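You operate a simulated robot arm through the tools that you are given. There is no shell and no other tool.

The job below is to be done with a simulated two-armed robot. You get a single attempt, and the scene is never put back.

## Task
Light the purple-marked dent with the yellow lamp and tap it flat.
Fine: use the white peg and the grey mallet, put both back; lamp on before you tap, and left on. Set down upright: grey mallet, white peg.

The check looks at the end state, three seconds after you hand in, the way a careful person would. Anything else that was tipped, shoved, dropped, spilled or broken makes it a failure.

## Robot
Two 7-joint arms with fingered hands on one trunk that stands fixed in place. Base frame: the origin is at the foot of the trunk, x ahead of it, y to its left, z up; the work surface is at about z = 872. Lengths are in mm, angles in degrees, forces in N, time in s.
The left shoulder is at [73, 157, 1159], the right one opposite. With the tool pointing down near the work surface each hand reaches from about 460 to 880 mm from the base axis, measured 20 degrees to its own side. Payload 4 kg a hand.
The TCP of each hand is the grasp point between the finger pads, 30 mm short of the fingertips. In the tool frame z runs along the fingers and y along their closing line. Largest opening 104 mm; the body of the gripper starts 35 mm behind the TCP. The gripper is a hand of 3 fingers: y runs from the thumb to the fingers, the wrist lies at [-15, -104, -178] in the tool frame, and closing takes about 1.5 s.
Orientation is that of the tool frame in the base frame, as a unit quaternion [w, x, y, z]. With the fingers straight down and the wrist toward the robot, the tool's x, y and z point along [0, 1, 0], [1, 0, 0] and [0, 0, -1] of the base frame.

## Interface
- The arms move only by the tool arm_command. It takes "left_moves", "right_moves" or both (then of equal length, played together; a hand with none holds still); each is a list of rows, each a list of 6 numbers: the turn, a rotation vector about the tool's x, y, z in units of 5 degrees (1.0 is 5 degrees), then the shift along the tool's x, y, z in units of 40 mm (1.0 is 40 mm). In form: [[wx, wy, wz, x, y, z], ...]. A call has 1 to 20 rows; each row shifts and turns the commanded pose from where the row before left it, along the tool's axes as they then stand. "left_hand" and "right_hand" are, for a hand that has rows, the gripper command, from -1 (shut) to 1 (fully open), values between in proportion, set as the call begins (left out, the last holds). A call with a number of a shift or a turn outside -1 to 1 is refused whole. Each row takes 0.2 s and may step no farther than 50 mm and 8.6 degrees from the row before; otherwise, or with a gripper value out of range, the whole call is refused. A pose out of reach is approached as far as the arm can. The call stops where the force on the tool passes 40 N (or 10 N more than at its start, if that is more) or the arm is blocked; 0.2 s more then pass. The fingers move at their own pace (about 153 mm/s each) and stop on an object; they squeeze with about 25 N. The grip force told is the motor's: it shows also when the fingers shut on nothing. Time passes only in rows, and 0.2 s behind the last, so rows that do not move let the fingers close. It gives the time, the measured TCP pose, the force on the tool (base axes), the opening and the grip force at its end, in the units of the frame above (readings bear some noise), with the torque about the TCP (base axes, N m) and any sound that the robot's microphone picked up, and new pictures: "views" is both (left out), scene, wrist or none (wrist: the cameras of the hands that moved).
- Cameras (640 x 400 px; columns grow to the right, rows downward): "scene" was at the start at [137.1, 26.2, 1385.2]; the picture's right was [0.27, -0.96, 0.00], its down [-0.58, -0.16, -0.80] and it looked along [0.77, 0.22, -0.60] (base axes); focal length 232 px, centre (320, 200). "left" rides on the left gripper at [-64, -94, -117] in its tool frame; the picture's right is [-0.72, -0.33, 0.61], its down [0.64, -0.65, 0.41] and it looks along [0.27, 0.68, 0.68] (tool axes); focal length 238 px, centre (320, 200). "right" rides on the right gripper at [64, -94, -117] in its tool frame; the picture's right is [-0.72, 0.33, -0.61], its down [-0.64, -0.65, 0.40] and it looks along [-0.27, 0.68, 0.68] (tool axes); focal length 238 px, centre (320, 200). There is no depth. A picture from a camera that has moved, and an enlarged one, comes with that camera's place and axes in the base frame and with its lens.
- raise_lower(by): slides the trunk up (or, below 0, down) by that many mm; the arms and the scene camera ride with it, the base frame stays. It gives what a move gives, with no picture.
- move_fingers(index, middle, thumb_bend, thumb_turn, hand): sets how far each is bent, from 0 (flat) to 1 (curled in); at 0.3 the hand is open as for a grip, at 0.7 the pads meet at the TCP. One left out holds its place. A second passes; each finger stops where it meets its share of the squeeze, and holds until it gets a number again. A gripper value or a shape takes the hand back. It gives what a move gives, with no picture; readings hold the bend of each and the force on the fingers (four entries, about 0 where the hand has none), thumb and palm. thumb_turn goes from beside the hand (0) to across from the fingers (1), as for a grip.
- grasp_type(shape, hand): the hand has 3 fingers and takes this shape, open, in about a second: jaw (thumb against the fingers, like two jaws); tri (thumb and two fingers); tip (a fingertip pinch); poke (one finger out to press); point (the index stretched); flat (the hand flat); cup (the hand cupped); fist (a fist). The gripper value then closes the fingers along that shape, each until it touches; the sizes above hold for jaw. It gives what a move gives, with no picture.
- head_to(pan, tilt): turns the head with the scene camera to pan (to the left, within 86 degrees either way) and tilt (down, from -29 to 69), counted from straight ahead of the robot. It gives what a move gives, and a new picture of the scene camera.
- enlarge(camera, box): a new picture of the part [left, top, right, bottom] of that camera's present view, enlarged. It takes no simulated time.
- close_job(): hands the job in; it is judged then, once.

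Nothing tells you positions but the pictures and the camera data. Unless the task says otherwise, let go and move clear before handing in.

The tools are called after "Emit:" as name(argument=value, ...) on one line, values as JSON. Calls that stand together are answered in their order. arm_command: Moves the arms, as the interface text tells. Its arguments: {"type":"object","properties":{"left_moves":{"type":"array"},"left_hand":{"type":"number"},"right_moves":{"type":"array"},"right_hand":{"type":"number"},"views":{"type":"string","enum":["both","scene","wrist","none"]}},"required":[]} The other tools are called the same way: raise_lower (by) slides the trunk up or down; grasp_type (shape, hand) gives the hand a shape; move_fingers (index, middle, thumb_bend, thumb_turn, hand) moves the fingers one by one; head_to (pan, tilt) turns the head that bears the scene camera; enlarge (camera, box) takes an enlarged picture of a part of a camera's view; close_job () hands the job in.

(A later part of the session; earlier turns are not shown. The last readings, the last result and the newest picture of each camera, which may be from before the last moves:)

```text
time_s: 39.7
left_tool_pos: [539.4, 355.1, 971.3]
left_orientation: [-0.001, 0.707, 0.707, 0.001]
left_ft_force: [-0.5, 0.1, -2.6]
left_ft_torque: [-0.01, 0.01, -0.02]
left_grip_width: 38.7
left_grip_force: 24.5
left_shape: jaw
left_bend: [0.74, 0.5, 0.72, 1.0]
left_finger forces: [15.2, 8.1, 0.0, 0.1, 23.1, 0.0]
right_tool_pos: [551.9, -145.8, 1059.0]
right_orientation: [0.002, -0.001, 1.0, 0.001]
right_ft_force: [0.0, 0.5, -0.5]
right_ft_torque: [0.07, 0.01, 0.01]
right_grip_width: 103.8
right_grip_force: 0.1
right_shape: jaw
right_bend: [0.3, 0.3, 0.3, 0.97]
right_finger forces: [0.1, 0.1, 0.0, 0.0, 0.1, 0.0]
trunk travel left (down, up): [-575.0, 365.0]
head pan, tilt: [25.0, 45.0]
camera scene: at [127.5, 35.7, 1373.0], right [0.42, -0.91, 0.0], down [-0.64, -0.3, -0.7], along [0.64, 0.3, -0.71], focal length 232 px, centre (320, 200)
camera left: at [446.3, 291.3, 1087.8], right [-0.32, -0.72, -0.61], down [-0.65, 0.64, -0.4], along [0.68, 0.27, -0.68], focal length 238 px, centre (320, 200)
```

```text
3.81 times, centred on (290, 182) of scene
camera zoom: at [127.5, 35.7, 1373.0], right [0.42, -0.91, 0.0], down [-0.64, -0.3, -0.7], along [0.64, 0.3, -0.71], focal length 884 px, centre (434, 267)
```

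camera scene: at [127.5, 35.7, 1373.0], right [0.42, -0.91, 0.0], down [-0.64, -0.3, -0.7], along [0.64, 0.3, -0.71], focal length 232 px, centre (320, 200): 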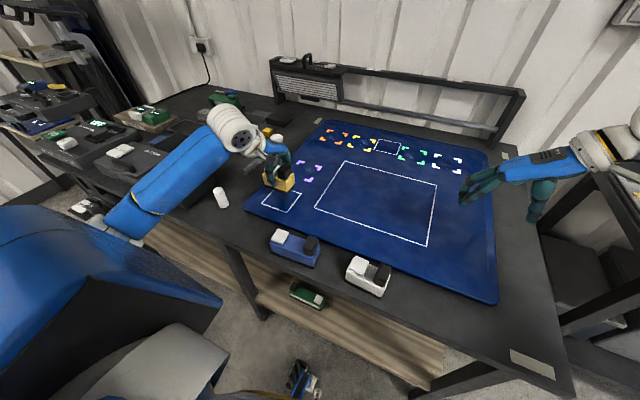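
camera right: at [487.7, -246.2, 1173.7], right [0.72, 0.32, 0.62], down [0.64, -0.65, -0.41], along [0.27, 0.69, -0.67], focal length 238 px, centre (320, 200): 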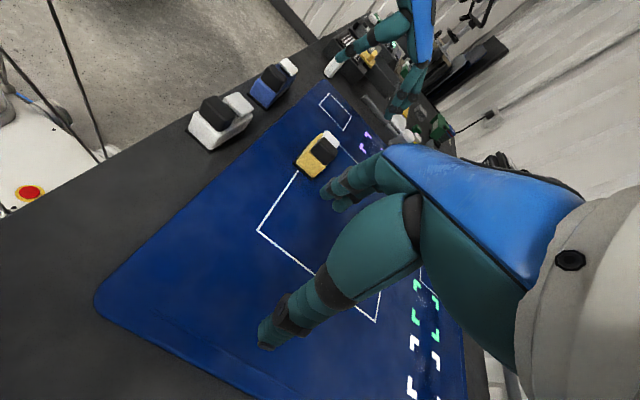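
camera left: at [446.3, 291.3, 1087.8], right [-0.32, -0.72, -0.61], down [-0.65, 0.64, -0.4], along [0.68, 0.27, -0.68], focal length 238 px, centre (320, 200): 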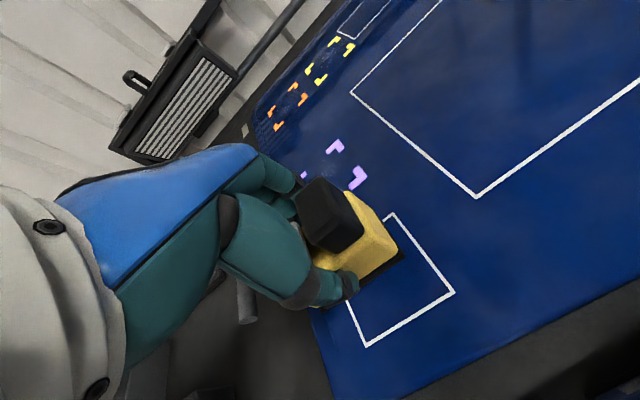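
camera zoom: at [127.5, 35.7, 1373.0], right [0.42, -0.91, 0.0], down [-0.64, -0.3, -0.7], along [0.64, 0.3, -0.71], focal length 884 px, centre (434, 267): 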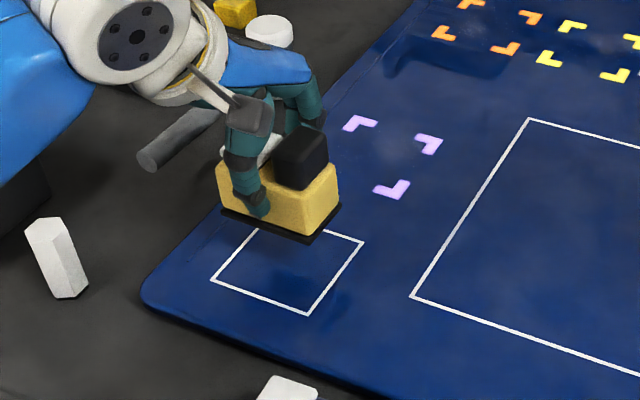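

The lamp is right over the square. I'll lower it gently until it touches.

Emit:
arm_command(left_moves=[[0, 0, 0, -0.05, -0.05, 0.4], [0, 0, 0, 0, 0, 0.4], [0, 0, 0, 0, 0, 0.34], [0, 0, 0, 0, 0, 0]], views="none")

Emit:
arm_command(left_moves=[[0, 0, 0, 0, 0, 0.05], [0, 0, 0, 0, 0, 0]], views="none")

Emit:
arm_command(left_moves=[[0, 0, 0, 0, 0, 0.04], [0, 0, 0, 0, 0, 0]], views="none")

```text
time_s: 40.7
left_tool_pos: [536.9, 352.0, 925.5]
left_orientation: [0.001, 0.707, 0.707, 0.001]
left_ft_force: [0.2, -0.4, -3.4]
left_ft_torque: [0.0, 0.01, 0.04]
left_grip_width: 38.8
left_grip_force: 24.7
left_shape: jaw
left_bend: [0.74, 0.5, 0.72, 1.0]
left_finger forces: [15.1, 8.0, 0.0, 0.0, 23.1, 0.0]
right_tool_pos: [550.2, -146.7, 1058.0]
right_orientation: [0.001, -0.002, 1.0, 0.002]
right_ft_force: [0.6, 0.4, 0.2]
right_ft_torque: [-0.01, -0.01, -0.03]
right_grip_width: 103.8
right_grip_force: 0.0
right_shape: jaw
right_bend: [0.3, 0.3, 0.3, 0.97]
right_finger forces: [0.1, 0.1, 0.0, 0.0, 0.0, 0.1]
trunk travel left (down, up): [-575.0, 365.0]
head pan, tilt: [25.0, 45.0]
```

```text
time_s: 41.3
left_tool_pos: [535.8, 351.7, 922.5]
left_orientation: [0.0, 0.707, 0.707, 0.001]
left_ft_force: [0.8, 0.7, -2.1]
left_ft_torque: [-0.01, 0.0, -0.02]
left_grip_width: 38.6
left_grip_force: 24.8
left_shape: jaw
left_bend: [0.74, 0.5, 0.72, 1.0]
left_finger forces: [15.1, 8.0, 0.0, 0.0, 23.1, 0.0]
right_tool_pos: [550.2, -145.9, 1059.0]
right_orientation: [0.0, -0.001, 1.0, 0.002]
right_ft_force: [0.1, 0.2, -0.4]
right_ft_torque: [0.01, -0.02, 0.0]
right_grip_width: 103.9
right_grip_force: 0.0
right_shape: jaw
right_bend: [0.3, 0.3, 0.3, 0.97]
right_finger forces: [0.0, 0.0, 0.0, 0.0, 0.0, 0.1]
trunk travel left (down, up): [-575.0, 365.0]
head pan, tilt: [25.0, 45.0]
```

```text
time_s: 41.9
left_tool_pos: [536.7, 353.0, 921.6]
left_orientation: [0.0, 0.707, 0.708, 0.001]
left_ft_force: [1.3, 0.4, -1.3]
left_ft_torque: [0.01, -0.02, 0.01]
left_grip_width: 38.9
left_grip_force: 25.1
left_shape: jaw
left_bend: [0.74, 0.5, 0.72, 1.0]
left_finger forces: [15.3, 8.1, 0.1, 0.0, 23.2, 0.0]
right_tool_pos: [549.8, -145.6, 1058.6]
right_orientation: [0.001, -0.002, 1.0, 0.002]
right_ft_force: [-0.5, 0.3, -0.5]
right_ft_torque: [-0.04, 0.02, -0.01]
right_grip_width: 103.8
right_grip_force: 0.0
right_shape: jaw
right_bend: [0.3, 0.3, 0.3, 0.97]
right_finger forces: [0.0, 0.0, 0.1, 0.1, 0.0, 0.1]
trunk travel left (down, up): [-575.0, 365.0]
head pan, tilt: [25.0, 45.0]
```

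Emit:
arm_command(left_moves=[[0, 0, 0, 0, 0, 0.04], [0, 0, 0, 0, 0, 0]], views="none")

Emit:
arm_command(left_moves=[[0, 0, 0, 0, 0, 0.03], [0, 0, 0, 0, 0, 0]], views="none")

```text
time_s: 42.5
left_tool_pos: [535.6, 351.6, 921.4]
left_orientation: [-0.001, 0.706, 0.708, 0.002]
left_ft_force: [0.6, 1.6, 2.8]
left_ft_torque: [0.05, 0.0, -0.01]
left_grip_width: 39.2
left_grip_force: 25.2
left_shape: jaw
left_bend: [0.74, 0.5, 0.72, 1.0]
left_finger forces: [15.8, 8.7, 0.0, 0.0, 23.9, 0.0]
right_tool_pos: [550.4, -145.7, 1059.0]
right_orientation: [0.0, -0.002, 1.0, 0.002]
right_ft_force: [-0.1, -1.3, 0.2]
right_ft_torque: [-0.01, 0.0, 0.01]
right_grip_width: 103.9
right_grip_force: 0.1
right_shape: jaw
right_bend: [0.3, 0.3, 0.3, 0.97]
right_finger forces: [0.0, 0.1, 0.0, 0.1, 0.0, 0.1]
trunk travel left (down, up): [-575.0, 365.0]
head pan, tilt: [25.0, 45.0]
```

```text
time_s: 43.1
left_tool_pos: [535.8, 350.2, 920.2]
left_orientation: [0.001, 0.707, 0.708, 0.002]
left_ft_force: [0.6, 2.1, 10.8]
left_ft_torque: [0.05, -0.02, 0.05]
left_grip_width: 39.4
left_grip_force: 25.2
left_shape: jaw
left_bend: [0.74, 0.5, 0.72, 1.0]
left_finger forces: [16.6, 9.5, 0.1, 0.0, 25.2, 0.0]
right_tool_pos: [549.3, -146.5, 1059.2]
right_orientation: [0.002, -0.002, 1.0, 0.001]
right_ft_force: [0.4, 0.1, -0.2]
right_ft_torque: [-0.01, 0.0, -0.01]
right_grip_width: 103.9
right_grip_force: 0.0
right_shape: jaw
right_bend: [0.3, 0.3, 0.3, 0.97]
right_finger forces: [0.0, 0.0, 0.1, 0.0, 0.0, 0.0]
trunk travel left (down, up): [-575.0, 365.0]
head pan, tilt: [25.0, 45.0]
```

Emit:
arm_command(left_moves=[[0, 0, 0, 0, 0, -0.03], [0, 0, 0, 0, 0, 0]], views="none")

Emit:
arm_command(left_moves=[[0, 0, 0, 0, 0, 0], [0, 0, 0, 0, 0, 0], [0, 0, 0, 0, 0, 0], [0, 0, 0, 0, 0, 0], [0, 0, 0, 0, 0, 0]], left_hand=1, views="none")

Emit:
arm_command(left_moves=[[0, 0, 0, 0, 0, -0.5], [0, 0, 0, 0, 0, -0.9], [0, 0, 0, 0, 0, -0.9], [0, 0, 0, 0, 0, -0.9], [0, 0, 0, 0.5, -0.5, -0.5], [0, 0, 0, 0.5, -0.5, 0]], views="both")

Emit:
enlarge(camera="scene", box=[220, 130, 360, 235])

```text
time_s: 43.7
left_tool_pos: [535.0, 351.4, 921.4]
left_orientation: [0.0, 0.706, 0.708, 0.001]
left_ft_force: [3.1, 2.8, 8.0]
left_ft_torque: [0.04, -0.08, 0.02]
left_grip_width: 39.4
left_grip_force: 24.9
left_shape: jaw
left_bend: [0.74, 0.5, 0.72, 1.0]
left_finger forces: [17.3, 9.8, 0.0, 0.0, 24.4, 0.0]
right_tool_pos: [550.6, -147.0, 1058.7]
right_orientation: [0.0, -0.002, 1.0, 0.001]
right_ft_force: [0.0, 0.3, -0.9]
right_ft_torque: [-0.03, -0.01, 0.02]
right_grip_width: 104.0
right_grip_force: 0.1
right_shape: jaw
right_bend: [0.3, 0.3, 0.3, 0.97]
right_finger forces: [0.1, 0.0, 0.0, 0.0, 0.1, 0.0]
trunk travel left (down, up): [-575.0, 365.0]
head pan, tilt: [25.0, 45.0]
```

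```text
time_s: 44.9
left_tool_pos: [535.4, 351.5, 920.3]
left_orientation: [0.0, 0.707, 0.708, 0.001]
left_ft_force: [-0.6, -0.1, -0.3]
left_ft_torque: [0.02, 0.0, -0.02]
left_grip_width: 103.5
left_grip_force: 0.0
left_shape: jaw
left_bend: [0.3, 0.3, 0.3, 0.98]
left_finger forces: [0.0, 0.0, 0.1, 0.0, 0.0, 0.1]
right_tool_pos: [551.8, -146.1, 1059.4]
right_orientation: [0.001, -0.002, 1.0, 0.002]
right_ft_force: [0.6, -0.8, 0.9]
right_ft_torque: [-0.02, -0.01, 0.02]
right_grip_width: 103.9
right_grip_force: 0.0
right_shape: jaw
right_bend: [0.3, 0.3, 0.3, 0.97]
right_finger forces: [0.1, 0.1, 0.0, 0.1, 0.0, 0.0]
trunk travel left (down, up): [-575.0, 365.0]
head pan, tilt: [25.0, 45.0]
```

```text
time_s: 46.3
left_tool_pos: [491.6, 391.3, 1068.6]
left_orientation: [0.001, 0.707, 0.708, 0.001]
left_ft_force: [0.4, 0.5, -0.4]
left_ft_torque: [-0.02, -0.02, -0.01]
left_grip_width: 103.5
left_grip_force: 0.0
left_shape: jaw
left_bend: [0.3, 0.3, 0.3, 0.98]
left_finger forces: [0.1, 0.1, 0.0, 0.1, 0.0, 0.0]
right_tool_pos: [548.6, -144.5, 1060.3]
right_orientation: [0.001, -0.001, 1.0, 0.001]
right_ft_force: [-0.4, 0.7, 0.3]
right_ft_torque: [0.0, -0.03, -0.01]
right_grip_width: 103.9
right_grip_force: 0.0
right_shape: jaw
right_bend: [0.3, 0.3, 0.3, 0.97]
right_finger forces: [0.1, 0.1, 0.0, 0.0, 0.1, 0.0]
trunk travel left (down, up): [-575.0, 365.0]
head pan, tilt: [25.0, 45.0]
camera scene: at [125.0, 37.3, 1373.2], right [0.42, -0.91, 0.0], down [-0.64, -0.3, -0.71], along [0.64, 0.3, -0.71], focal length 232 px, centre (320, 200)
camera left: at [399.0, 328.3, 1184.9], right [-0.32, -0.72, -0.61], down [-0.65, 0.64, -0.41], along [0.68, 0.27, -0.68], focal length 238 px, centre (320, 200)
```

scene: 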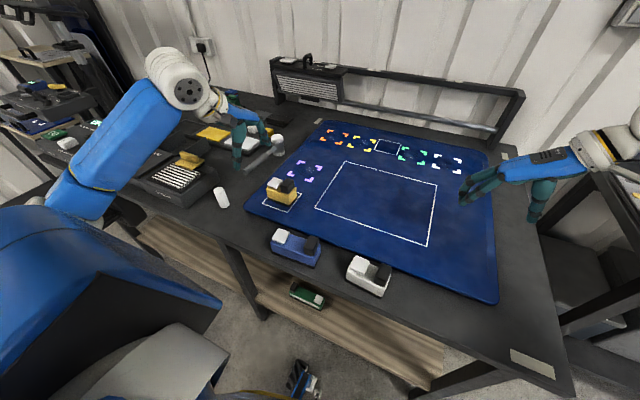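
left: 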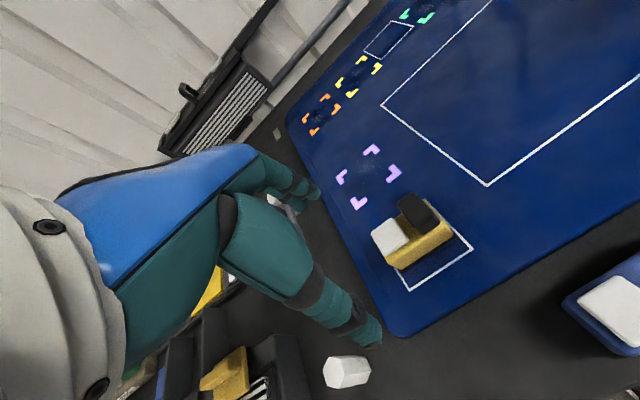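

```text
3.81 times, centred on (290, 182) of scene
camera zoom: at [125.0, 37.3, 1373.2], right [0.42, -0.91, 0.0], down [-0.64, -0.3, -0.71], along [0.64, 0.3, -0.71], focal length 884 px, centre (434, 267)
```

zoom: 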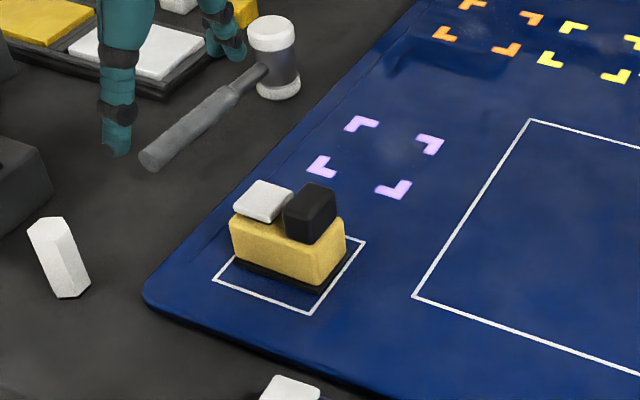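

The lamp stands in the square facing the dent, with its button near (538, 373) and top at about z 930. I'll shape the left hand to poke and see where the fingertip is.

Emit:
grasp_type(shape="poke", hand="left")

Emit:
enlarge(camera="left", box=[0, 0, 640, 400])

Emit:
enlarge(camera="scene", box=[180, 60, 340, 180])

Emit:
enlarge(camera="right", box=[260, 0, 480, 160])

```text
time_s: 47.2
left_tool_pos: [494.9, 389.7, 1068.4]
left_orientation: [-0.001, 0.706, 0.708, 0.001]
left_ft_force: [0.0, -0.9, -0.2]
left_ft_torque: [-0.03, -0.02, -0.04]
left_grip_width: 0.0
left_grip_force: 0.0
left_shape: poke
left_bend: [0.7, 0.7, 1.0, 1.0]
left_finger forces: [0.0, 0.1, 0.0, 0.0, 0.0, 0.1]
right_tool_pos: [550.3, -146.4, 1057.4]
right_orientation: [0.0, -0.001, 1.0, 0.002]
right_ft_force: [0.2, -0.1, 0.0]
right_ft_torque: [0.01, 0.02, 0.01]
right_grip_width: 103.9
right_grip_force: 0.1
right_shape: jaw
right_bend: [0.3, 0.3, 0.3, 0.97]
right_finger forces: [0.0, 0.0, 0.0, 0.1, 0.1, 0.0]
trunk travel left (down, up): [-575.0, 365.0]
head pan, tilt: [25.0, 45.0]
```

```text
1.00 times, centred on (320, 200) of left (not enlarged: the box is as wide or as high as the picture)
camera zoom: at [401.0, 326.9, 1184.7], right [-0.32, -0.72, -0.61], down [-0.65, 0.64, -0.4], along [0.68, 0.27, -0.68], focal length 238 px, centre (320, 200)
```

zoom: 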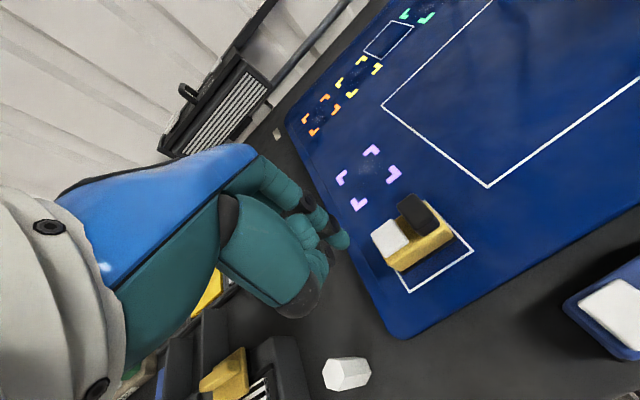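

```text
3.33 times, centred on (260, 120) of scene
camera zoom: at [127.2, 35.7, 1373.0], right [0.42, -0.91, 0.0], down [-0.64, -0.3, -0.71], along [0.64, 0.3, -0.71], focal length 773 px, centre (520, 467)
```

zoom: 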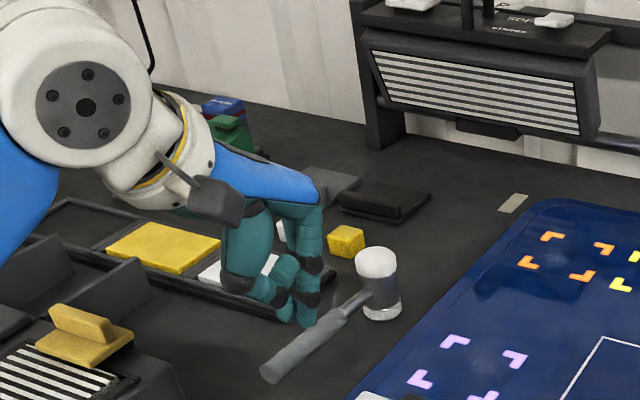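

```text
2.50 times, centred on (370, 80) of right
camera zoom: at [487.2, -241.3, 1174.8], right [0.72, 0.33, 0.62], down [0.64, -0.65, -0.41], along [0.27, 0.69, -0.68], focal length 596 px, centre (195, 500)
```

zoom: 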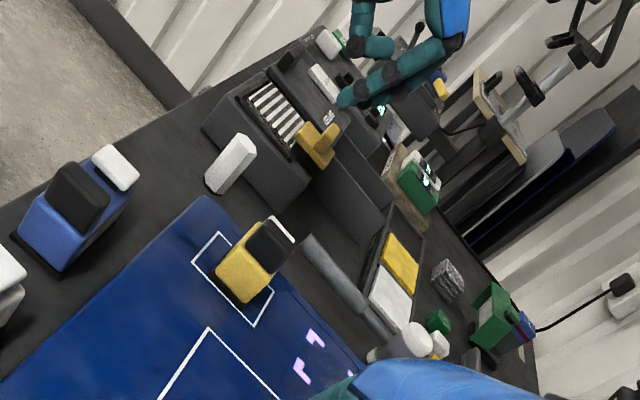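

Emit:
enlarge(camera="left", box=[340, 170, 500, 300])

Emit:
enlarge(camera="left", box=[220, 160, 400, 330])

```text
3.08 times, centred on (420, 235) of left
camera zoom: at [401.0, 326.9, 1184.7], right [-0.32, -0.72, -0.61], down [-0.65, 0.64, -0.4], along [0.68, 0.27, -0.68], focal length 733 px, centre (12, 92)
```

zoom: 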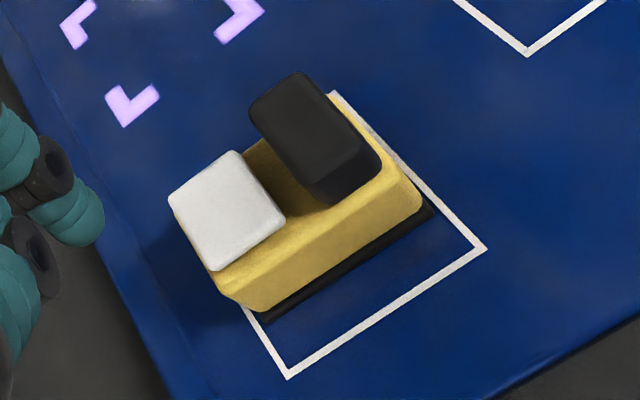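

```text
2.35 times, centred on (310, 245) of left
camera zoom: at [401.0, 326.9, 1184.7], right [-0.32, -0.72, -0.61], down [-0.65, 0.64, -0.4], along [0.68, 0.27, -0.68], focal length 561 px, centre (344, 94)
```

zoom: 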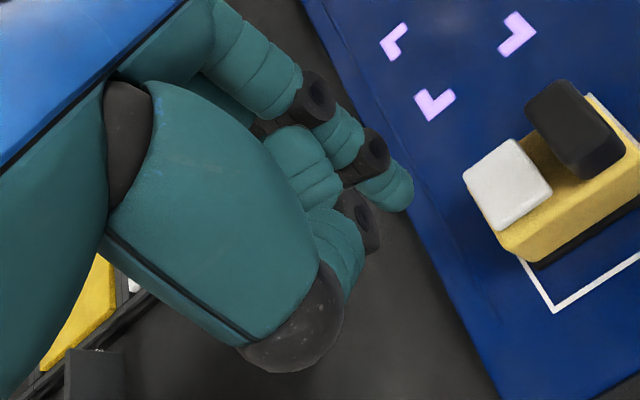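

Emit:
arm_command(left_moves=[[0, 0, 0, -0.137, 0.358, 0], [0, 0, 0, -0.137, 0.358, 0.6], [0, 0, 0, -0.137, 0.358, 0.8], [0, 0, 0, 0, 0, 0.8], [0, 0, 0, 0, 0, 0.15], [0, 0, 0, 0, 0, 0]], views="both")

Emit:
enlarge(camera="left", box=[280, 160, 440, 290])

Emit:
enlarge(camera="scene", box=[230, 120, 340, 220])

```text
time_s: 48.6
left_tool_pos: [539.3, 373.8, 974.8]
left_orientation: [0.0, 0.706, 0.708, 0.002]
left_ft_force: [0.1, 0.1, 0.2]
left_ft_torque: [0.02, 0.04, -0.03]
left_grip_width: 0.0
left_grip_force: 0.0
left_shape: poke
left_bend: [0.7, 0.7, 1.0, 1.0]
left_finger forces: [0.1, 0.0, 0.0, 0.1, 0.0, 0.0]
right_tool_pos: [551.8, -146.6, 1058.3]
right_orientation: [0.001, -0.002, 1.0, 0.002]
right_ft_force: [-0.3, 0.7, 0.5]
right_ft_torque: [0.01, 0.03, 0.01]
right_grip_width: 103.9
right_grip_force: 0.1
right_shape: jaw
right_bend: [0.3, 0.3, 0.3, 0.97]
right_finger forces: [0.0, 0.0, 0.0, 0.0, 0.0, 0.0]
trunk travel left (down, up): [-575.0, 365.0]
head pan, tilt: [25.0, 45.0]
camera scene: at [127.2, 35.5, 1373.0], right [0.42, -0.91, 0.0], down [-0.64, -0.3, -0.71], along [0.64, 0.3, -0.71], focal length 232 px, centre (320, 200)
camera left: at [445.9, 310.8, 1090.5], right [-0.32, -0.72, -0.62], down [-0.65, 0.64, -0.4], along [0.68, 0.27, -0.68], focal length 238 px, centre (320, 200)
```

scene: 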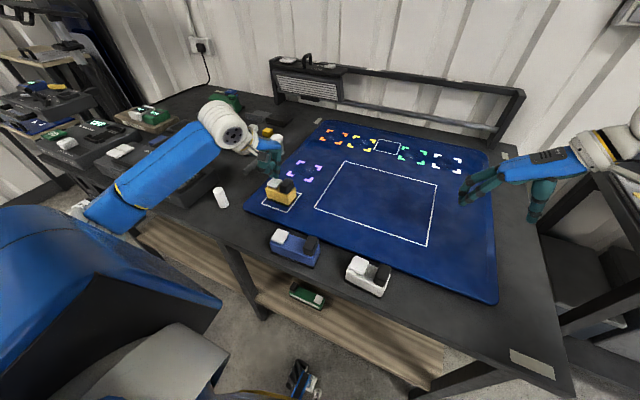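
left: 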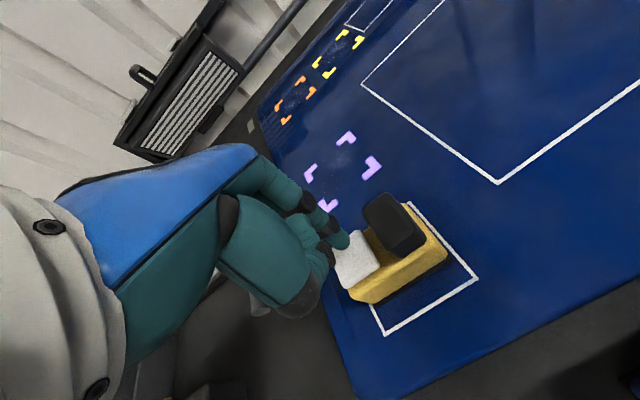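

```text
3.08 times, centred on (360, 225) of left
camera zoom: at [445.9, 310.8, 1090.5], right [-0.32, -0.72, -0.62], down [-0.65, 0.64, -0.4], along [0.68, 0.27, -0.68], focal length 733 px, centre (197, 123)
```

zoom: 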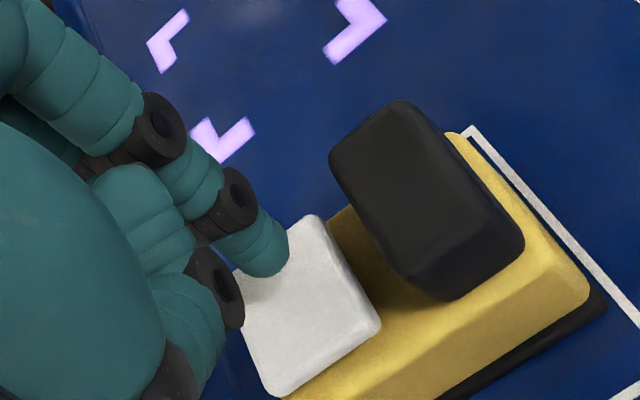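

```text
4.00 times, centred on (285, 170) of scene
camera zoom: at [127.2, 35.5, 1373.0], right [0.42, -0.91, 0.0], down [-0.64, -0.3, -0.71], along [0.64, 0.3, -0.71], focal length 928 px, centre (460, 320)
```

zoom: 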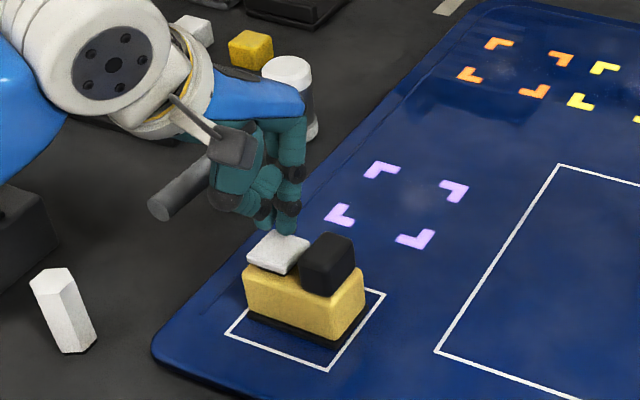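

Two fingertips are just above the button. I'll shift slightly to centre them and press down in small steps.

Emit:
arm_command(left_moves=[[0, 0, 0, -0.1, -0.15, 0], [0, 0, 0, 0, 0, 0.15], [0, 0, 0, 0, 0, 0.1], [0, 0, 0, 0, 0, 0]], views="none")

Emit:
arm_command(left_moves=[[0, 0, 0, 0, 0, 0.06], [0, 0, 0, 0, 0, 0]], views="none")

Emit:
arm_command(left_moves=[[0, 0, 0, 0, 0, 0.06], [0, 0, 0, 0, 0, 0]], views="none")

```text
time_s: 49.6
left_tool_pos: [532.5, 371.4, 963.2]
left_orientation: [0.0, 0.706, 0.708, 0.002]
left_ft_force: [0.3, 0.2, -0.2]
left_ft_torque: [0.0, -0.01, -0.01]
left_grip_width: 0.0
left_grip_force: 0.0
left_shape: poke
left_bend: [0.7, 0.7, 1.0, 1.0]
left_finger forces: [0.0, 0.0, 0.1, 0.1, 0.1, 0.1]
right_tool_pos: [550.0, -146.2, 1058.7]
right_orientation: [0.0, -0.002, 1.0, 0.002]
right_ft_force: [0.7, 0.5, -0.3]
right_ft_torque: [0.0, -0.03, -0.02]
right_grip_width: 103.7
right_grip_force: 0.0
right_shape: jaw
right_bend: [0.3, 0.3, 0.3, 0.97]
right_finger forces: [0.0, 0.0, 0.0, 0.1, 0.0, 0.0]
trunk travel left (down, up): [-575.0, 365.0]
head pan, tilt: [25.0, 45.0]
```

```text
time_s: 50.2
left_tool_pos: [532.9, 371.5, 961.0]
left_orientation: [0.0, 0.706, 0.708, 0.002]
left_ft_force: [0.9, -0.4, 1.3]
left_ft_torque: [0.01, 0.03, -0.01]
left_grip_width: 0.3
left_grip_force: 0.0
left_shape: poke
left_bend: [0.7, 0.7, 1.0, 1.0]
left_finger forces: [0.0, 1.2, 0.0, 0.0, 0.1, 0.0]
right_tool_pos: [550.4, -146.4, 1058.3]
right_orientation: [0.001, -0.001, 1.0, 0.002]
right_ft_force: [0.2, 0.4, 0.2]
right_ft_torque: [-0.01, 0.01, -0.06]
right_grip_width: 103.8
right_grip_force: 0.0
right_shape: jaw
right_bend: [0.3, 0.3, 0.3, 0.97]
right_finger forces: [0.0, 0.0, 0.0, 0.0, 0.0, 0.1]
trunk travel left (down, up): [-575.0, 365.0]
head pan, tilt: [25.0, 45.0]
```

```text
time_s: 50.8
left_tool_pos: [534.1, 370.8, 959.1]
left_orientation: [0.0, 0.706, 0.708, 0.0]
left_ft_force: [-0.9, -0.1, 2.9]
left_ft_torque: [0.0, 0.03, -0.03]
left_grip_width: 0.0
left_grip_force: 0.0
left_shape: poke
left_bend: [0.7, 0.7, 1.0, 1.0]
left_finger forces: [0.1, 2.2, 0.1, 0.1, 0.0, 0.0]
right_tool_pos: [550.0, -146.4, 1058.8]
right_orientation: [0.001, -0.002, 1.0, 0.002]
right_ft_force: [0.1, -0.4, -0.9]
right_ft_torque: [-0.02, -0.01, -0.03]
right_grip_width: 103.9
right_grip_force: 0.1
right_shape: jaw
right_bend: [0.3, 0.3, 0.3, 0.97]
right_finger forces: [0.1, 0.1, 0.1, 0.0, 0.1, 0.0]
trunk travel left (down, up): [-575.0, 365.0]
head pan, tilt: [25.0, 45.0]
heard: click
```

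I heard a click from the button. I'll raise straight up and check whether the lamp is lit.

Emit:
arm_command(left_moves=[[0, 0, 0, 0, 0, -0.4], [0, 0, 0, 0, 0, -0.8], [0, 0, 0, 0, 0, -0.8], [0, 0, 0, 0.3, -0.6, -0.5], [0, 0, 0, 0.6, -0.6, 0], [0, 0, 0, 0.6, -0.6, 0]], views="both")

Emit:
enlarge(camera="scene", box=[220, 120, 360, 225])

Emit:
enlarge(camera="right", box=[250, 40, 410, 160])

```text
time_s: 52.2
left_tool_pos: [462.5, 432.6, 1057.7]
left_orientation: [0.001, 0.707, 0.707, 0.001]
left_ft_force: [1.1, 0.3, -0.3]
left_ft_torque: [0.04, -0.02, 0.0]
left_grip_width: 0.0
left_grip_force: 0.0
left_shape: poke
left_bend: [0.7, 0.7, 1.0, 1.0]
left_finger forces: [0.0, 0.1, 0.1, 0.0, 0.0, 0.0]
right_tool_pos: [549.4, -144.8, 1059.6]
right_orientation: [0.001, -0.002, 1.0, 0.001]
right_ft_force: [-0.5, 0.3, 0.1]
right_ft_torque: [0.0, -0.01, 0.0]
right_grip_width: 103.8
right_grip_force: 0.0
right_shape: jaw
right_bend: [0.3, 0.3, 0.3, 0.97]
right_finger forces: [0.0, 0.1, 0.0, 0.0, 0.0, 0.1]
trunk travel left (down, up): [-575.0, 365.0]
head pan, tilt: [25.0, 45.0]
camera scene: at [125.7, 37.2, 1373.1], right [0.42, -0.91, 0.0], down [-0.64, -0.3, -0.71], along [0.64, 0.3, -0.71], focal length 232 px, centre (320, 200)
camera left: at [368.5, 368.9, 1175.1], right [-0.32, -0.72, -0.61], down [-0.65, 0.64, -0.41], along [0.68, 0.27, -0.68], focal length 238 px, centre (320, 200)
```

scene: 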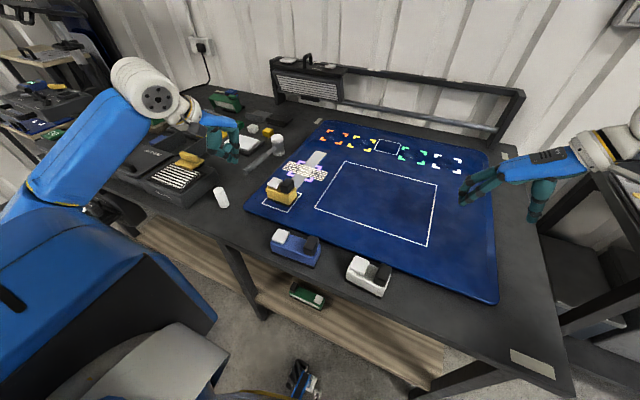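
left: 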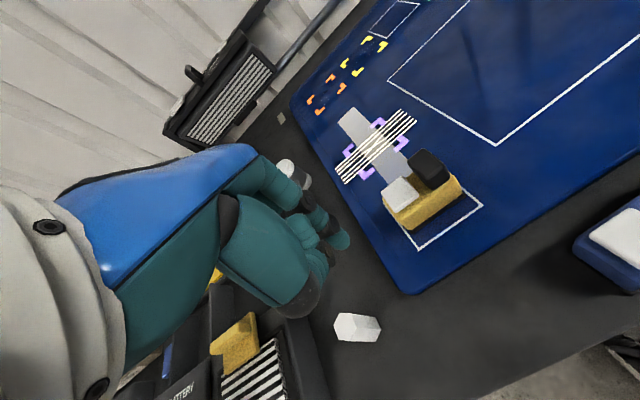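

```text
3.81 times, centred on (290, 172) of scene
camera zoom: at [125.7, 37.2, 1373.1], right [0.42, -0.91, 0.0], down [-0.64, -0.3, -0.71], along [0.64, 0.3, -0.71], focal length 884 px, centre (434, 305)
```

zoom: 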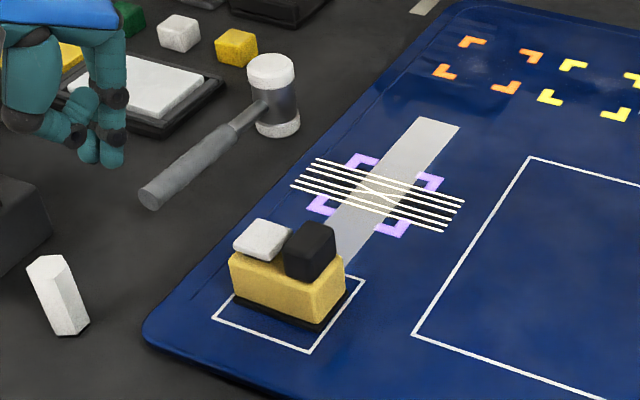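

```text
3.33 times, centred on (330, 100) of right
camera zoom: at [486.1, -240.2, 1175.6], right [0.72, 0.33, 0.62], down [0.64, -0.65, -0.4], along [0.27, 0.69, -0.68], focal length 794 px, centre (287, 533)
```

zoom: 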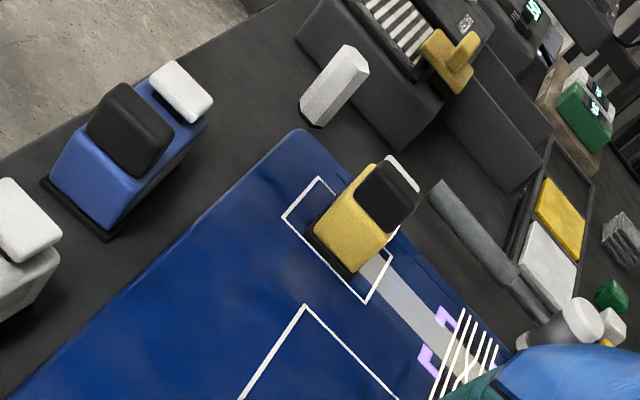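

The lamp is on. Its beam crosses the purple dent, and the reflected lines pinch where the dent lies. I'll zoom in to find the pinch exactly.

Emit:
enlarge(camera="scene", box=[278, 150, 334, 186])

Emit:
enlarge(camera="left", box=[320, 95, 432, 195])

```text
11.11 times, centred on (306, 168) of scene
camera zoom: at [125.7, 37.2, 1373.1], right [0.42, -0.91, 0.0], down [-0.64, -0.3, -0.71], along [0.64, 0.3, -0.71], focal length 2578 px, centre (476, 556)
```

zoom: 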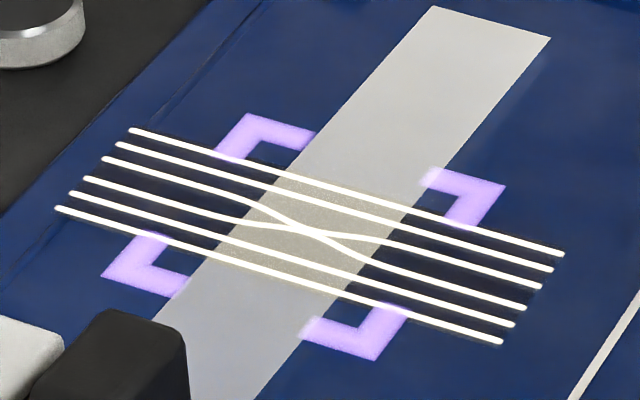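

```text
4.00 times, centred on (376, 145) of left
camera zoom: at [368.5, 368.9, 1175.1], right [-0.32, -0.72, -0.61], down [-0.65, 0.64, -0.41], along [0.68, 0.27, -0.68], focal length 953 px, centre (96, 420)
```

zoom: 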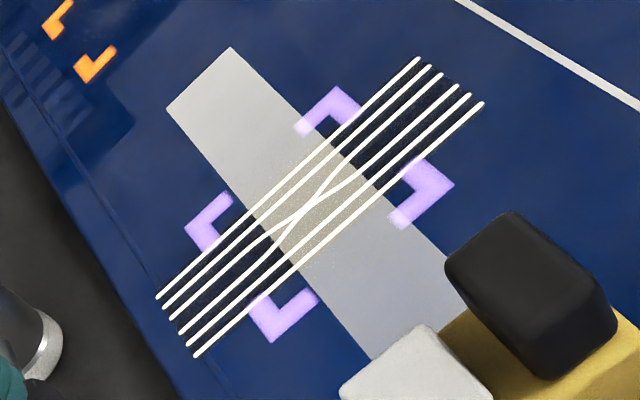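

Emit:
enlarge(camera="left", box=[300, 290, 412, 370])

Emit:
enlarge(camera="scene", box=[190, 170, 254, 220])

Emit:
enlarge(camera="scene", box=[230, 120, 300, 180])

Emit:
enlarge(camera="right", box=[310, 30, 450, 160])

```text
5.00 times, centred on (356, 330) of left
camera zoom: at [368.5, 368.9, 1175.1], right [-0.32, -0.72, -0.61], down [-0.65, 0.64, -0.41], along [0.68, 0.27, -0.68], focal length 1192 px, centre (140, -450)
```

zoom: 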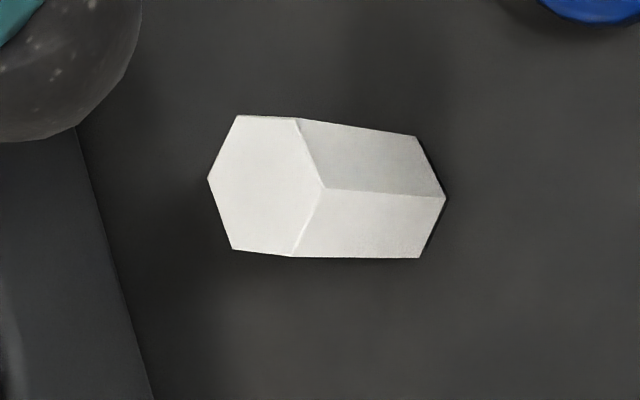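

```text
8.00 times, centred on (222, 195) of scene
camera zoom: at [125.7, 37.2, 1373.1], right [0.42, -0.91, 0.0], down [-0.64, -0.3, -0.71], along [0.64, 0.3, -0.71], focal length 1856 px, centre (1104, 240)
```

zoom: 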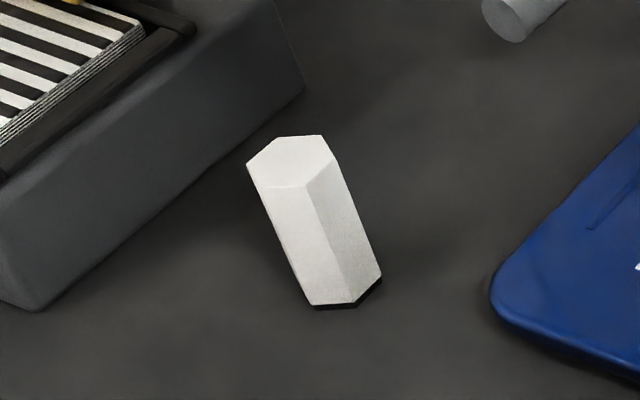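

```text
6.67 times, centred on (265, 150) of scene
camera zoom: at [125.7, 37.2, 1373.1], right [0.42, -0.91, 0.0], down [-0.64, -0.3, -0.71], along [0.64, 0.3, -0.71], focal length 1547 px, centre (687, 533)
```

zoom: 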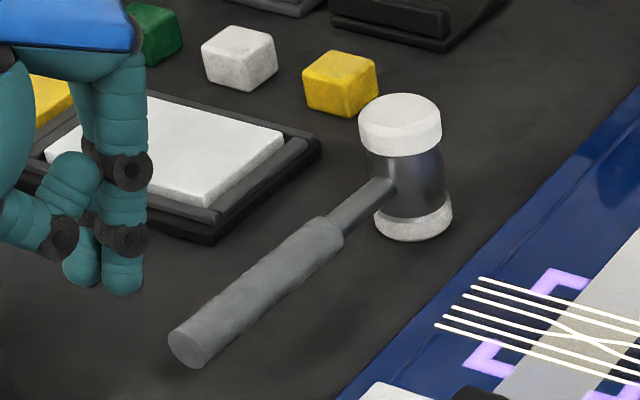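

```text
3.08 times, centred on (380, 95) of right
camera zoom: at [486.1, -240.2, 1175.6], right [0.72, 0.33, 0.62], down [0.64, -0.65, -0.4], along [0.27, 0.69, -0.68], focal length 733 px, centre (135, 523)
```

zoom: 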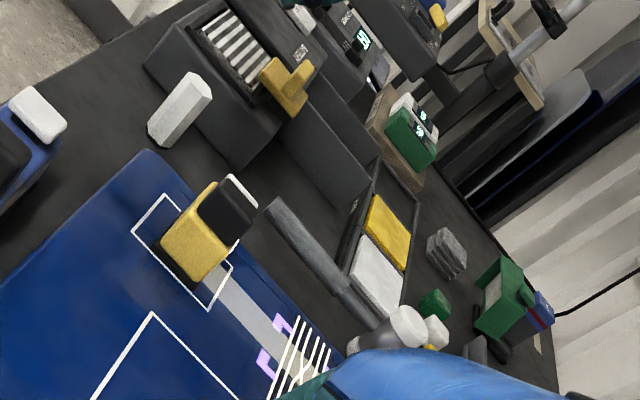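

The pinch puts the dent at about (681, 354), the peg at about (449.5, 511.5) with its top at z≈921, and the mallet standing on its head near (760, 511). I plan for the right hand to hold the peg from the side while the left hand taps. Before that, I'll test with the empty right hand whether it can take that pose at the dent.

Emit:
arm_command(right_moves=[[0, 0, 1, 0, 0, 0], [0, 0, 1, 0, 0, 0], [0, 0, 1, 0, 0, 0], [0, 0, 1, 0, 0, 0], [0, 0, 1, 0, 0, 0], [0, 0, 1, 0, 0, 0], [0, 0, 1, 0, 0, 0], [0, 0, 1, 0, 0, 0], [0, 0, 1, 0, 0, 0], [0, 0, 1, 0, 0, 0], [0, 0, 1, 0, 0, 0], [0, 0, 1, 0, 0, 0], [0, 0, 1, 0, 0, 0], [0, 0, 1, 0, 0, 0], [0, 0, 1, 0, 0, 0], [0, 0, 1, 0, 0, 0], [0, 0, 1, 0, 0, 0], [0, 0, 1, 0, 0, 0]], views="none")

Emit:
arm_command(right_moves=[[0, 1, 0, 0, 0, 0], [0, 1, 0, 0, 0, 0], [0, 1, 0, 0, 0, 0], [0, 1, 0, 0, 0, 0], [0, 1, 0, 0, 0, 0], [0, 1, 0, 0, 0, 0], [0, 1, 0, 0, 0, 0], [0, 1, 0, 0, 0, 0], [0, 1, 0, 0, 0, 0], [0, 1, 0, 0, 0, 0], [0, 1, 0, 0, 0, 0], [0, 1, 0, 0, 0, 0], [0, 1, 0, 0, 0, 0], [0, 1, 0, 0, 0, 0]], views="scene")

```text
time_s: 56.0
left_tool_pos: [463.1, 432.0, 1058.7]
left_orientation: [0.0, 0.707, 0.708, 0.001]
left_ft_force: [-0.6, 0.0, -0.4]
left_ft_torque: [-0.03, -0.01, 0.02]
left_grip_width: 0.1
left_grip_force: 0.0
left_shape: poke
left_bend: [0.7, 0.7, 1.0, 1.0]
left_finger forces: [0.0, 0.0, 0.0, 0.1, 0.1, 0.1]
right_tool_pos: [549.9, -145.6, 1057.6]
right_orientation: [0.0, 0.707, 0.707, 0.001]
right_ft_force: [0.6, -0.4, -0.3]
right_ft_torque: [0.01, 0.02, 0.03]
right_grip_width: 104.0
right_grip_force: 0.1
right_shape: jaw
right_bend: [0.3, 0.3, 0.3, 0.97]
right_finger forces: [0.0, 0.1, 0.0, 0.0, 0.0, 0.0]
trunk travel left (down, up): [-575.0, 365.0]
head pan, tilt: [25.0, 45.0]
```

```text
time_s: 59.0
left_tool_pos: [462.7, 430.9, 1058.5]
left_orientation: [0.0, 0.706, 0.708, 0.001]
left_ft_force: [0.1, -1.0, -0.4]
left_ft_torque: [0.03, -0.01, 0.02]
left_grip_width: 0.0
left_grip_force: 0.2
left_shape: poke
left_bend: [0.7, 0.7, 1.0, 1.0]
left_finger forces: [0.0, 0.0, 0.0, 0.0, 0.0, 0.0]
right_tool_pos: [550.1, -147.6, 1056.4]
right_orientation: [-0.408, 0.577, 0.58, 0.406]
right_ft_force: [0.5, 0.0, 0.2]
right_ft_torque: [-0.01, 0.0, 0.02]
right_grip_width: 103.8
right_grip_force: 0.0
right_shape: jaw
right_bend: [0.3, 0.3, 0.3, 0.97]
right_finger forces: [0.0, 0.0, 0.1, 0.0, 0.0, 0.1]
trunk travel left (down, up): [-575.0, 365.0]
head pan, tilt: [25.0, 45.0]
camera scene: at [126.0, 35.4, 1373.2], right [0.42, -0.91, 0.0], down [-0.64, -0.3, -0.71], along [0.64, 0.3, -0.71], focal length 232 px, centre (320, 200)
```

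scene: 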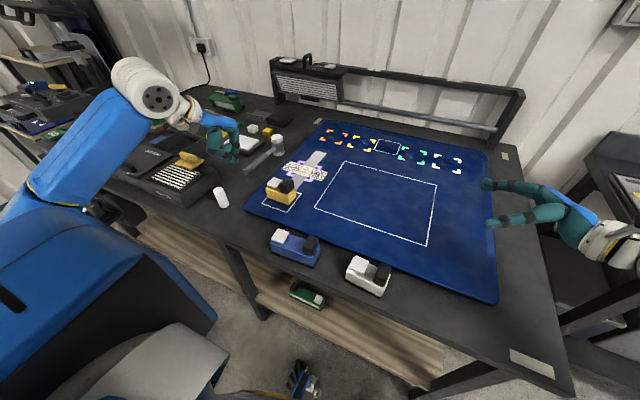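

Emit:
arm_command(right_moves=[[0, 0, 0, 0.119, 0.252, 0.871], [0, 0, 0, 0.119, 0.252, 0.871], [0, 0, 0, 0.119, 0.252, 0.871], [0, 0, 0, 0.119, 0.252, 0.871], [0, 0, 0, 0.119, 0.252, 0.871], [0, 0, 0, 0.119, 0.252, 0.871], [0, 0, 0, 0.119, 0.252, 0.871], [0, 0, 0, 0.119, 0.252, 0.871], [0, 0, 0, 0.119, 0.252, 0.871], [0, 0, 0, 0.119, 0.252, 0.871], [0, 0, 0, 0.119, 0.252, 0.871]], views="scene")

```text
time_s: 61.4
left_tool_pos: [462.9, 432.1, 1058.9]
left_orientation: [0.0, 0.706, 0.708, 0.0]
left_ft_force: [-0.4, 0.3, 0.3]
left_ft_torque: [-0.03, -0.01, 0.01]
left_grip_width: 0.2
left_grip_force: 0.1
left_shape: poke
left_bend: [0.7, 0.7, 1.0, 1.0]
left_finger forces: [0.1, 0.0, 0.1, 0.0, 0.0, 0.1]
right_tool_pos: [661.8, 236.7, 978.9]
right_orientation: [-0.406, 0.577, 0.581, 0.405]
right_ft_force: [-0.3, 0.1, 0.2]
right_ft_torque: [0.0, 0.01, 0.03]
right_grip_width: 103.9
right_grip_force: 0.1
right_shape: jaw
right_bend: [0.3, 0.3, 0.3, 0.97]
right_finger forces: [0.0, 0.0, 0.1, 0.0, 0.1, 0.0]
trunk travel left (down, up): [-575.0, 365.0]
head pan, tilt: [25.0, 45.0]
camera scene: at [127.0, 40.2, 1372.9], right [0.42, -0.91, 0.0], down [-0.64, -0.3, -0.7], along [0.64, 0.3, -0.71], focal length 232 px, centre (320, 200)
```

scene: 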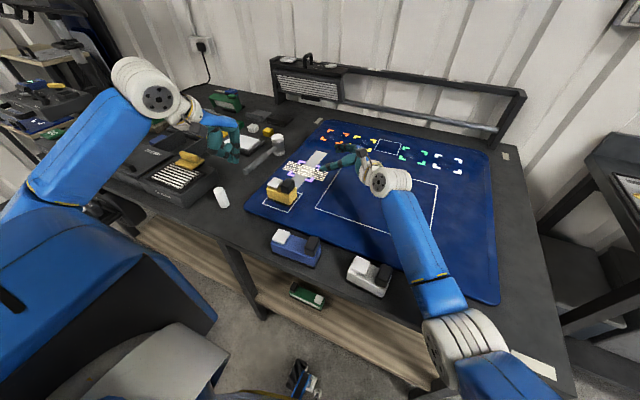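

Emit:
arm_command(right_moves=[[0, 0, 0, 0.14, 0.12, 0.73], [0, 0, 0, 0.14, 0.12, 0.73], [0, 0, 0, 0.14, 0.12, 0.73], [0, 0, 0, 0.14, 0.12, 0.73]], views="both")

```text
time_s: 62.6
left_tool_pos: [460.4, 428.1, 1059.8]
left_orientation: [0.0, 0.707, 0.707, 0.003]
left_ft_force: [-0.1, 0.3, 0.3]
left_ft_torque: [-0.02, 0.0, -0.01]
left_grip_width: 0.0
left_grip_force: 0.1
left_shape: poke
left_bend: [0.7, 0.7, 1.0, 1.0]
left_finger forces: [0.0, 0.1, 0.0, 0.0, 0.0, 0.0]
right_tool_pos: [715.6, 297.6, 955.1]
right_orientation: [-0.38, 0.596, 0.572, 0.416]
right_ft_force: [0.1, -0.1, 0.9]
right_ft_torque: [-0.01, -0.02, -0.05]
right_grip_width: 103.8
right_grip_force: 0.1
right_shape: jaw
right_bend: [0.3, 0.3, 0.3, 0.98]
right_finger forces: [0.0, 0.0, 0.1, 0.1, 0.0, 0.0]
right hand out of reach, approached as far as the arm can: row 4
trunk travel left (down, up): [-575.0, 365.0]
head pan, tilt: [25.0, 45.0]
stopped in row 4 (right hand): the arm was blocked; the commanded pose is now the measured one
camera scene: at [126.3, 38.2, 1373.1], right [0.42, -0.91, 0.0], down [-0.64, -0.3, -0.71], along [0.64, 0.3, -0.71], focal length 232 px, centre (320, 200)
camera right: at [614.1, 217.0, 1054.4], right [0.29, -0.85, -0.44], down [-0.63, 0.18, -0.76], along [0.72, 0.49, -0.48], focal length 238 px, centre (320, 200)
```

scene: 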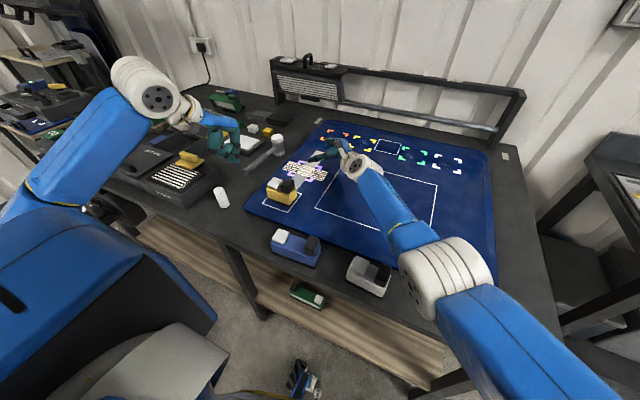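
right: 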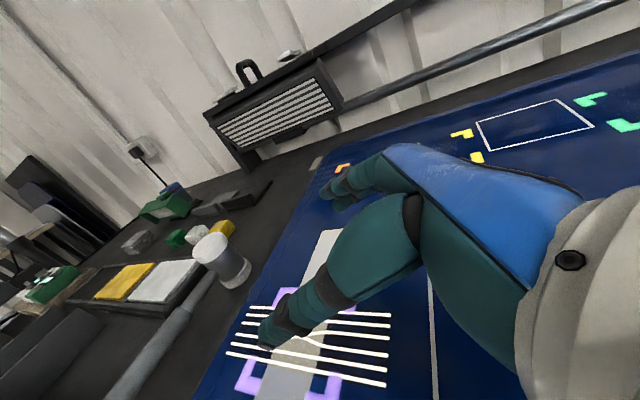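

The right arm cannot reach the dent in that pose because of its cross-body limit. I'll use the left arm alone instead: stand the peg on the dent, then tap it with the mallet. First I'll park the right arm clear on the right side and open the left hand.

Emit:
arm_command(right_moves=[[0, 0, 0, 0.2, 0, -0.8], [0, 0, 0, 0.1, -0.2, -0.9], [0, 0, 0, 0, -0.2, -0.9], [0, 0, 0, 0, -0.2, -0.9], [0, 0, 0, 0, -0.2, -0.9], [0, 0, 0, 0, -0.2, -0.9], [0, 0, 0, 0, -0.2, -0.9], [0, 0, 0, 0, -0.2, -0.9], [0, 0, 0, 0, -0.2, -0.9], [0, 0, 0, 0, -0.2, -0.9], [0, 0, 0, 0, -0.2, -0.9], [0, 0, 0, 0, -0.2, -0.9], [0, 0, 0, 0, -0.2, -0.9]], views="none")

Emit:
grasp_type(shape="jaw", hand="left")

```text
time_s: 65.4
left_tool_pos: [460.6, 427.1, 1060.4]
left_orientation: [0.0, 0.706, 0.708, 0.004]
left_ft_force: [1.7, -0.1, 0.0]
left_ft_torque: [0.0, 0.0, -0.01]
left_grip_width: 0.1
left_grip_force: 0.1
left_shape: poke
left_bend: [0.7, 0.7, 1.0, 1.0]
left_finger forces: [0.1, 0.0, 0.0, 0.0, 0.1, 0.0]
right_tool_pos: [586.6, -125.6, 1130.8]
right_orientation: [-0.382, 0.595, 0.571, 0.416]
right_ft_force: [-0.4, 0.6, 1.0]
right_ft_torque: [-0.02, -0.02, 0.01]
right_grip_width: 103.9
right_grip_force: 0.0
right_shape: jaw
right_bend: [0.3, 0.3, 0.3, 0.98]
right_finger forces: [0.0, 0.0, 0.1, 0.0, 0.0, 0.0]
trunk travel left (down, up): [-575.0, 365.0]
head pan, tilt: [25.0, 45.0]
```

```text
time_s: 66.3
left_tool_pos: [461.4, 429.0, 1060.7]
left_orientation: [0.0, 0.707, 0.708, 0.002]
left_ft_force: [0.0, -0.5, -0.3]
left_ft_torque: [0.0, -0.02, 0.03]
left_grip_width: 103.7
left_grip_force: 0.0
left_shape: jaw
left_bend: [0.3, 0.3, 0.3, 0.98]
left_finger forces: [0.0, 0.0, 0.1, 0.1, 0.1, 0.1]
right_tool_pos: [587.3, -124.2, 1131.5]
right_orientation: [-0.382, 0.596, 0.573, 0.414]
right_ft_force: [-1.1, -0.5, -0.7]
right_ft_torque: [0.01, -0.03, -0.02]
right_grip_width: 104.0
right_grip_force: 0.1
right_shape: jaw
right_bend: [0.3, 0.3, 0.3, 0.98]
right_finger forces: [0.0, 0.0, 0.1, 0.1, 0.0, 0.1]
trunk travel left (down, up): [-575.0, 365.0]
head pan, tilt: [25.0, 45.0]
```

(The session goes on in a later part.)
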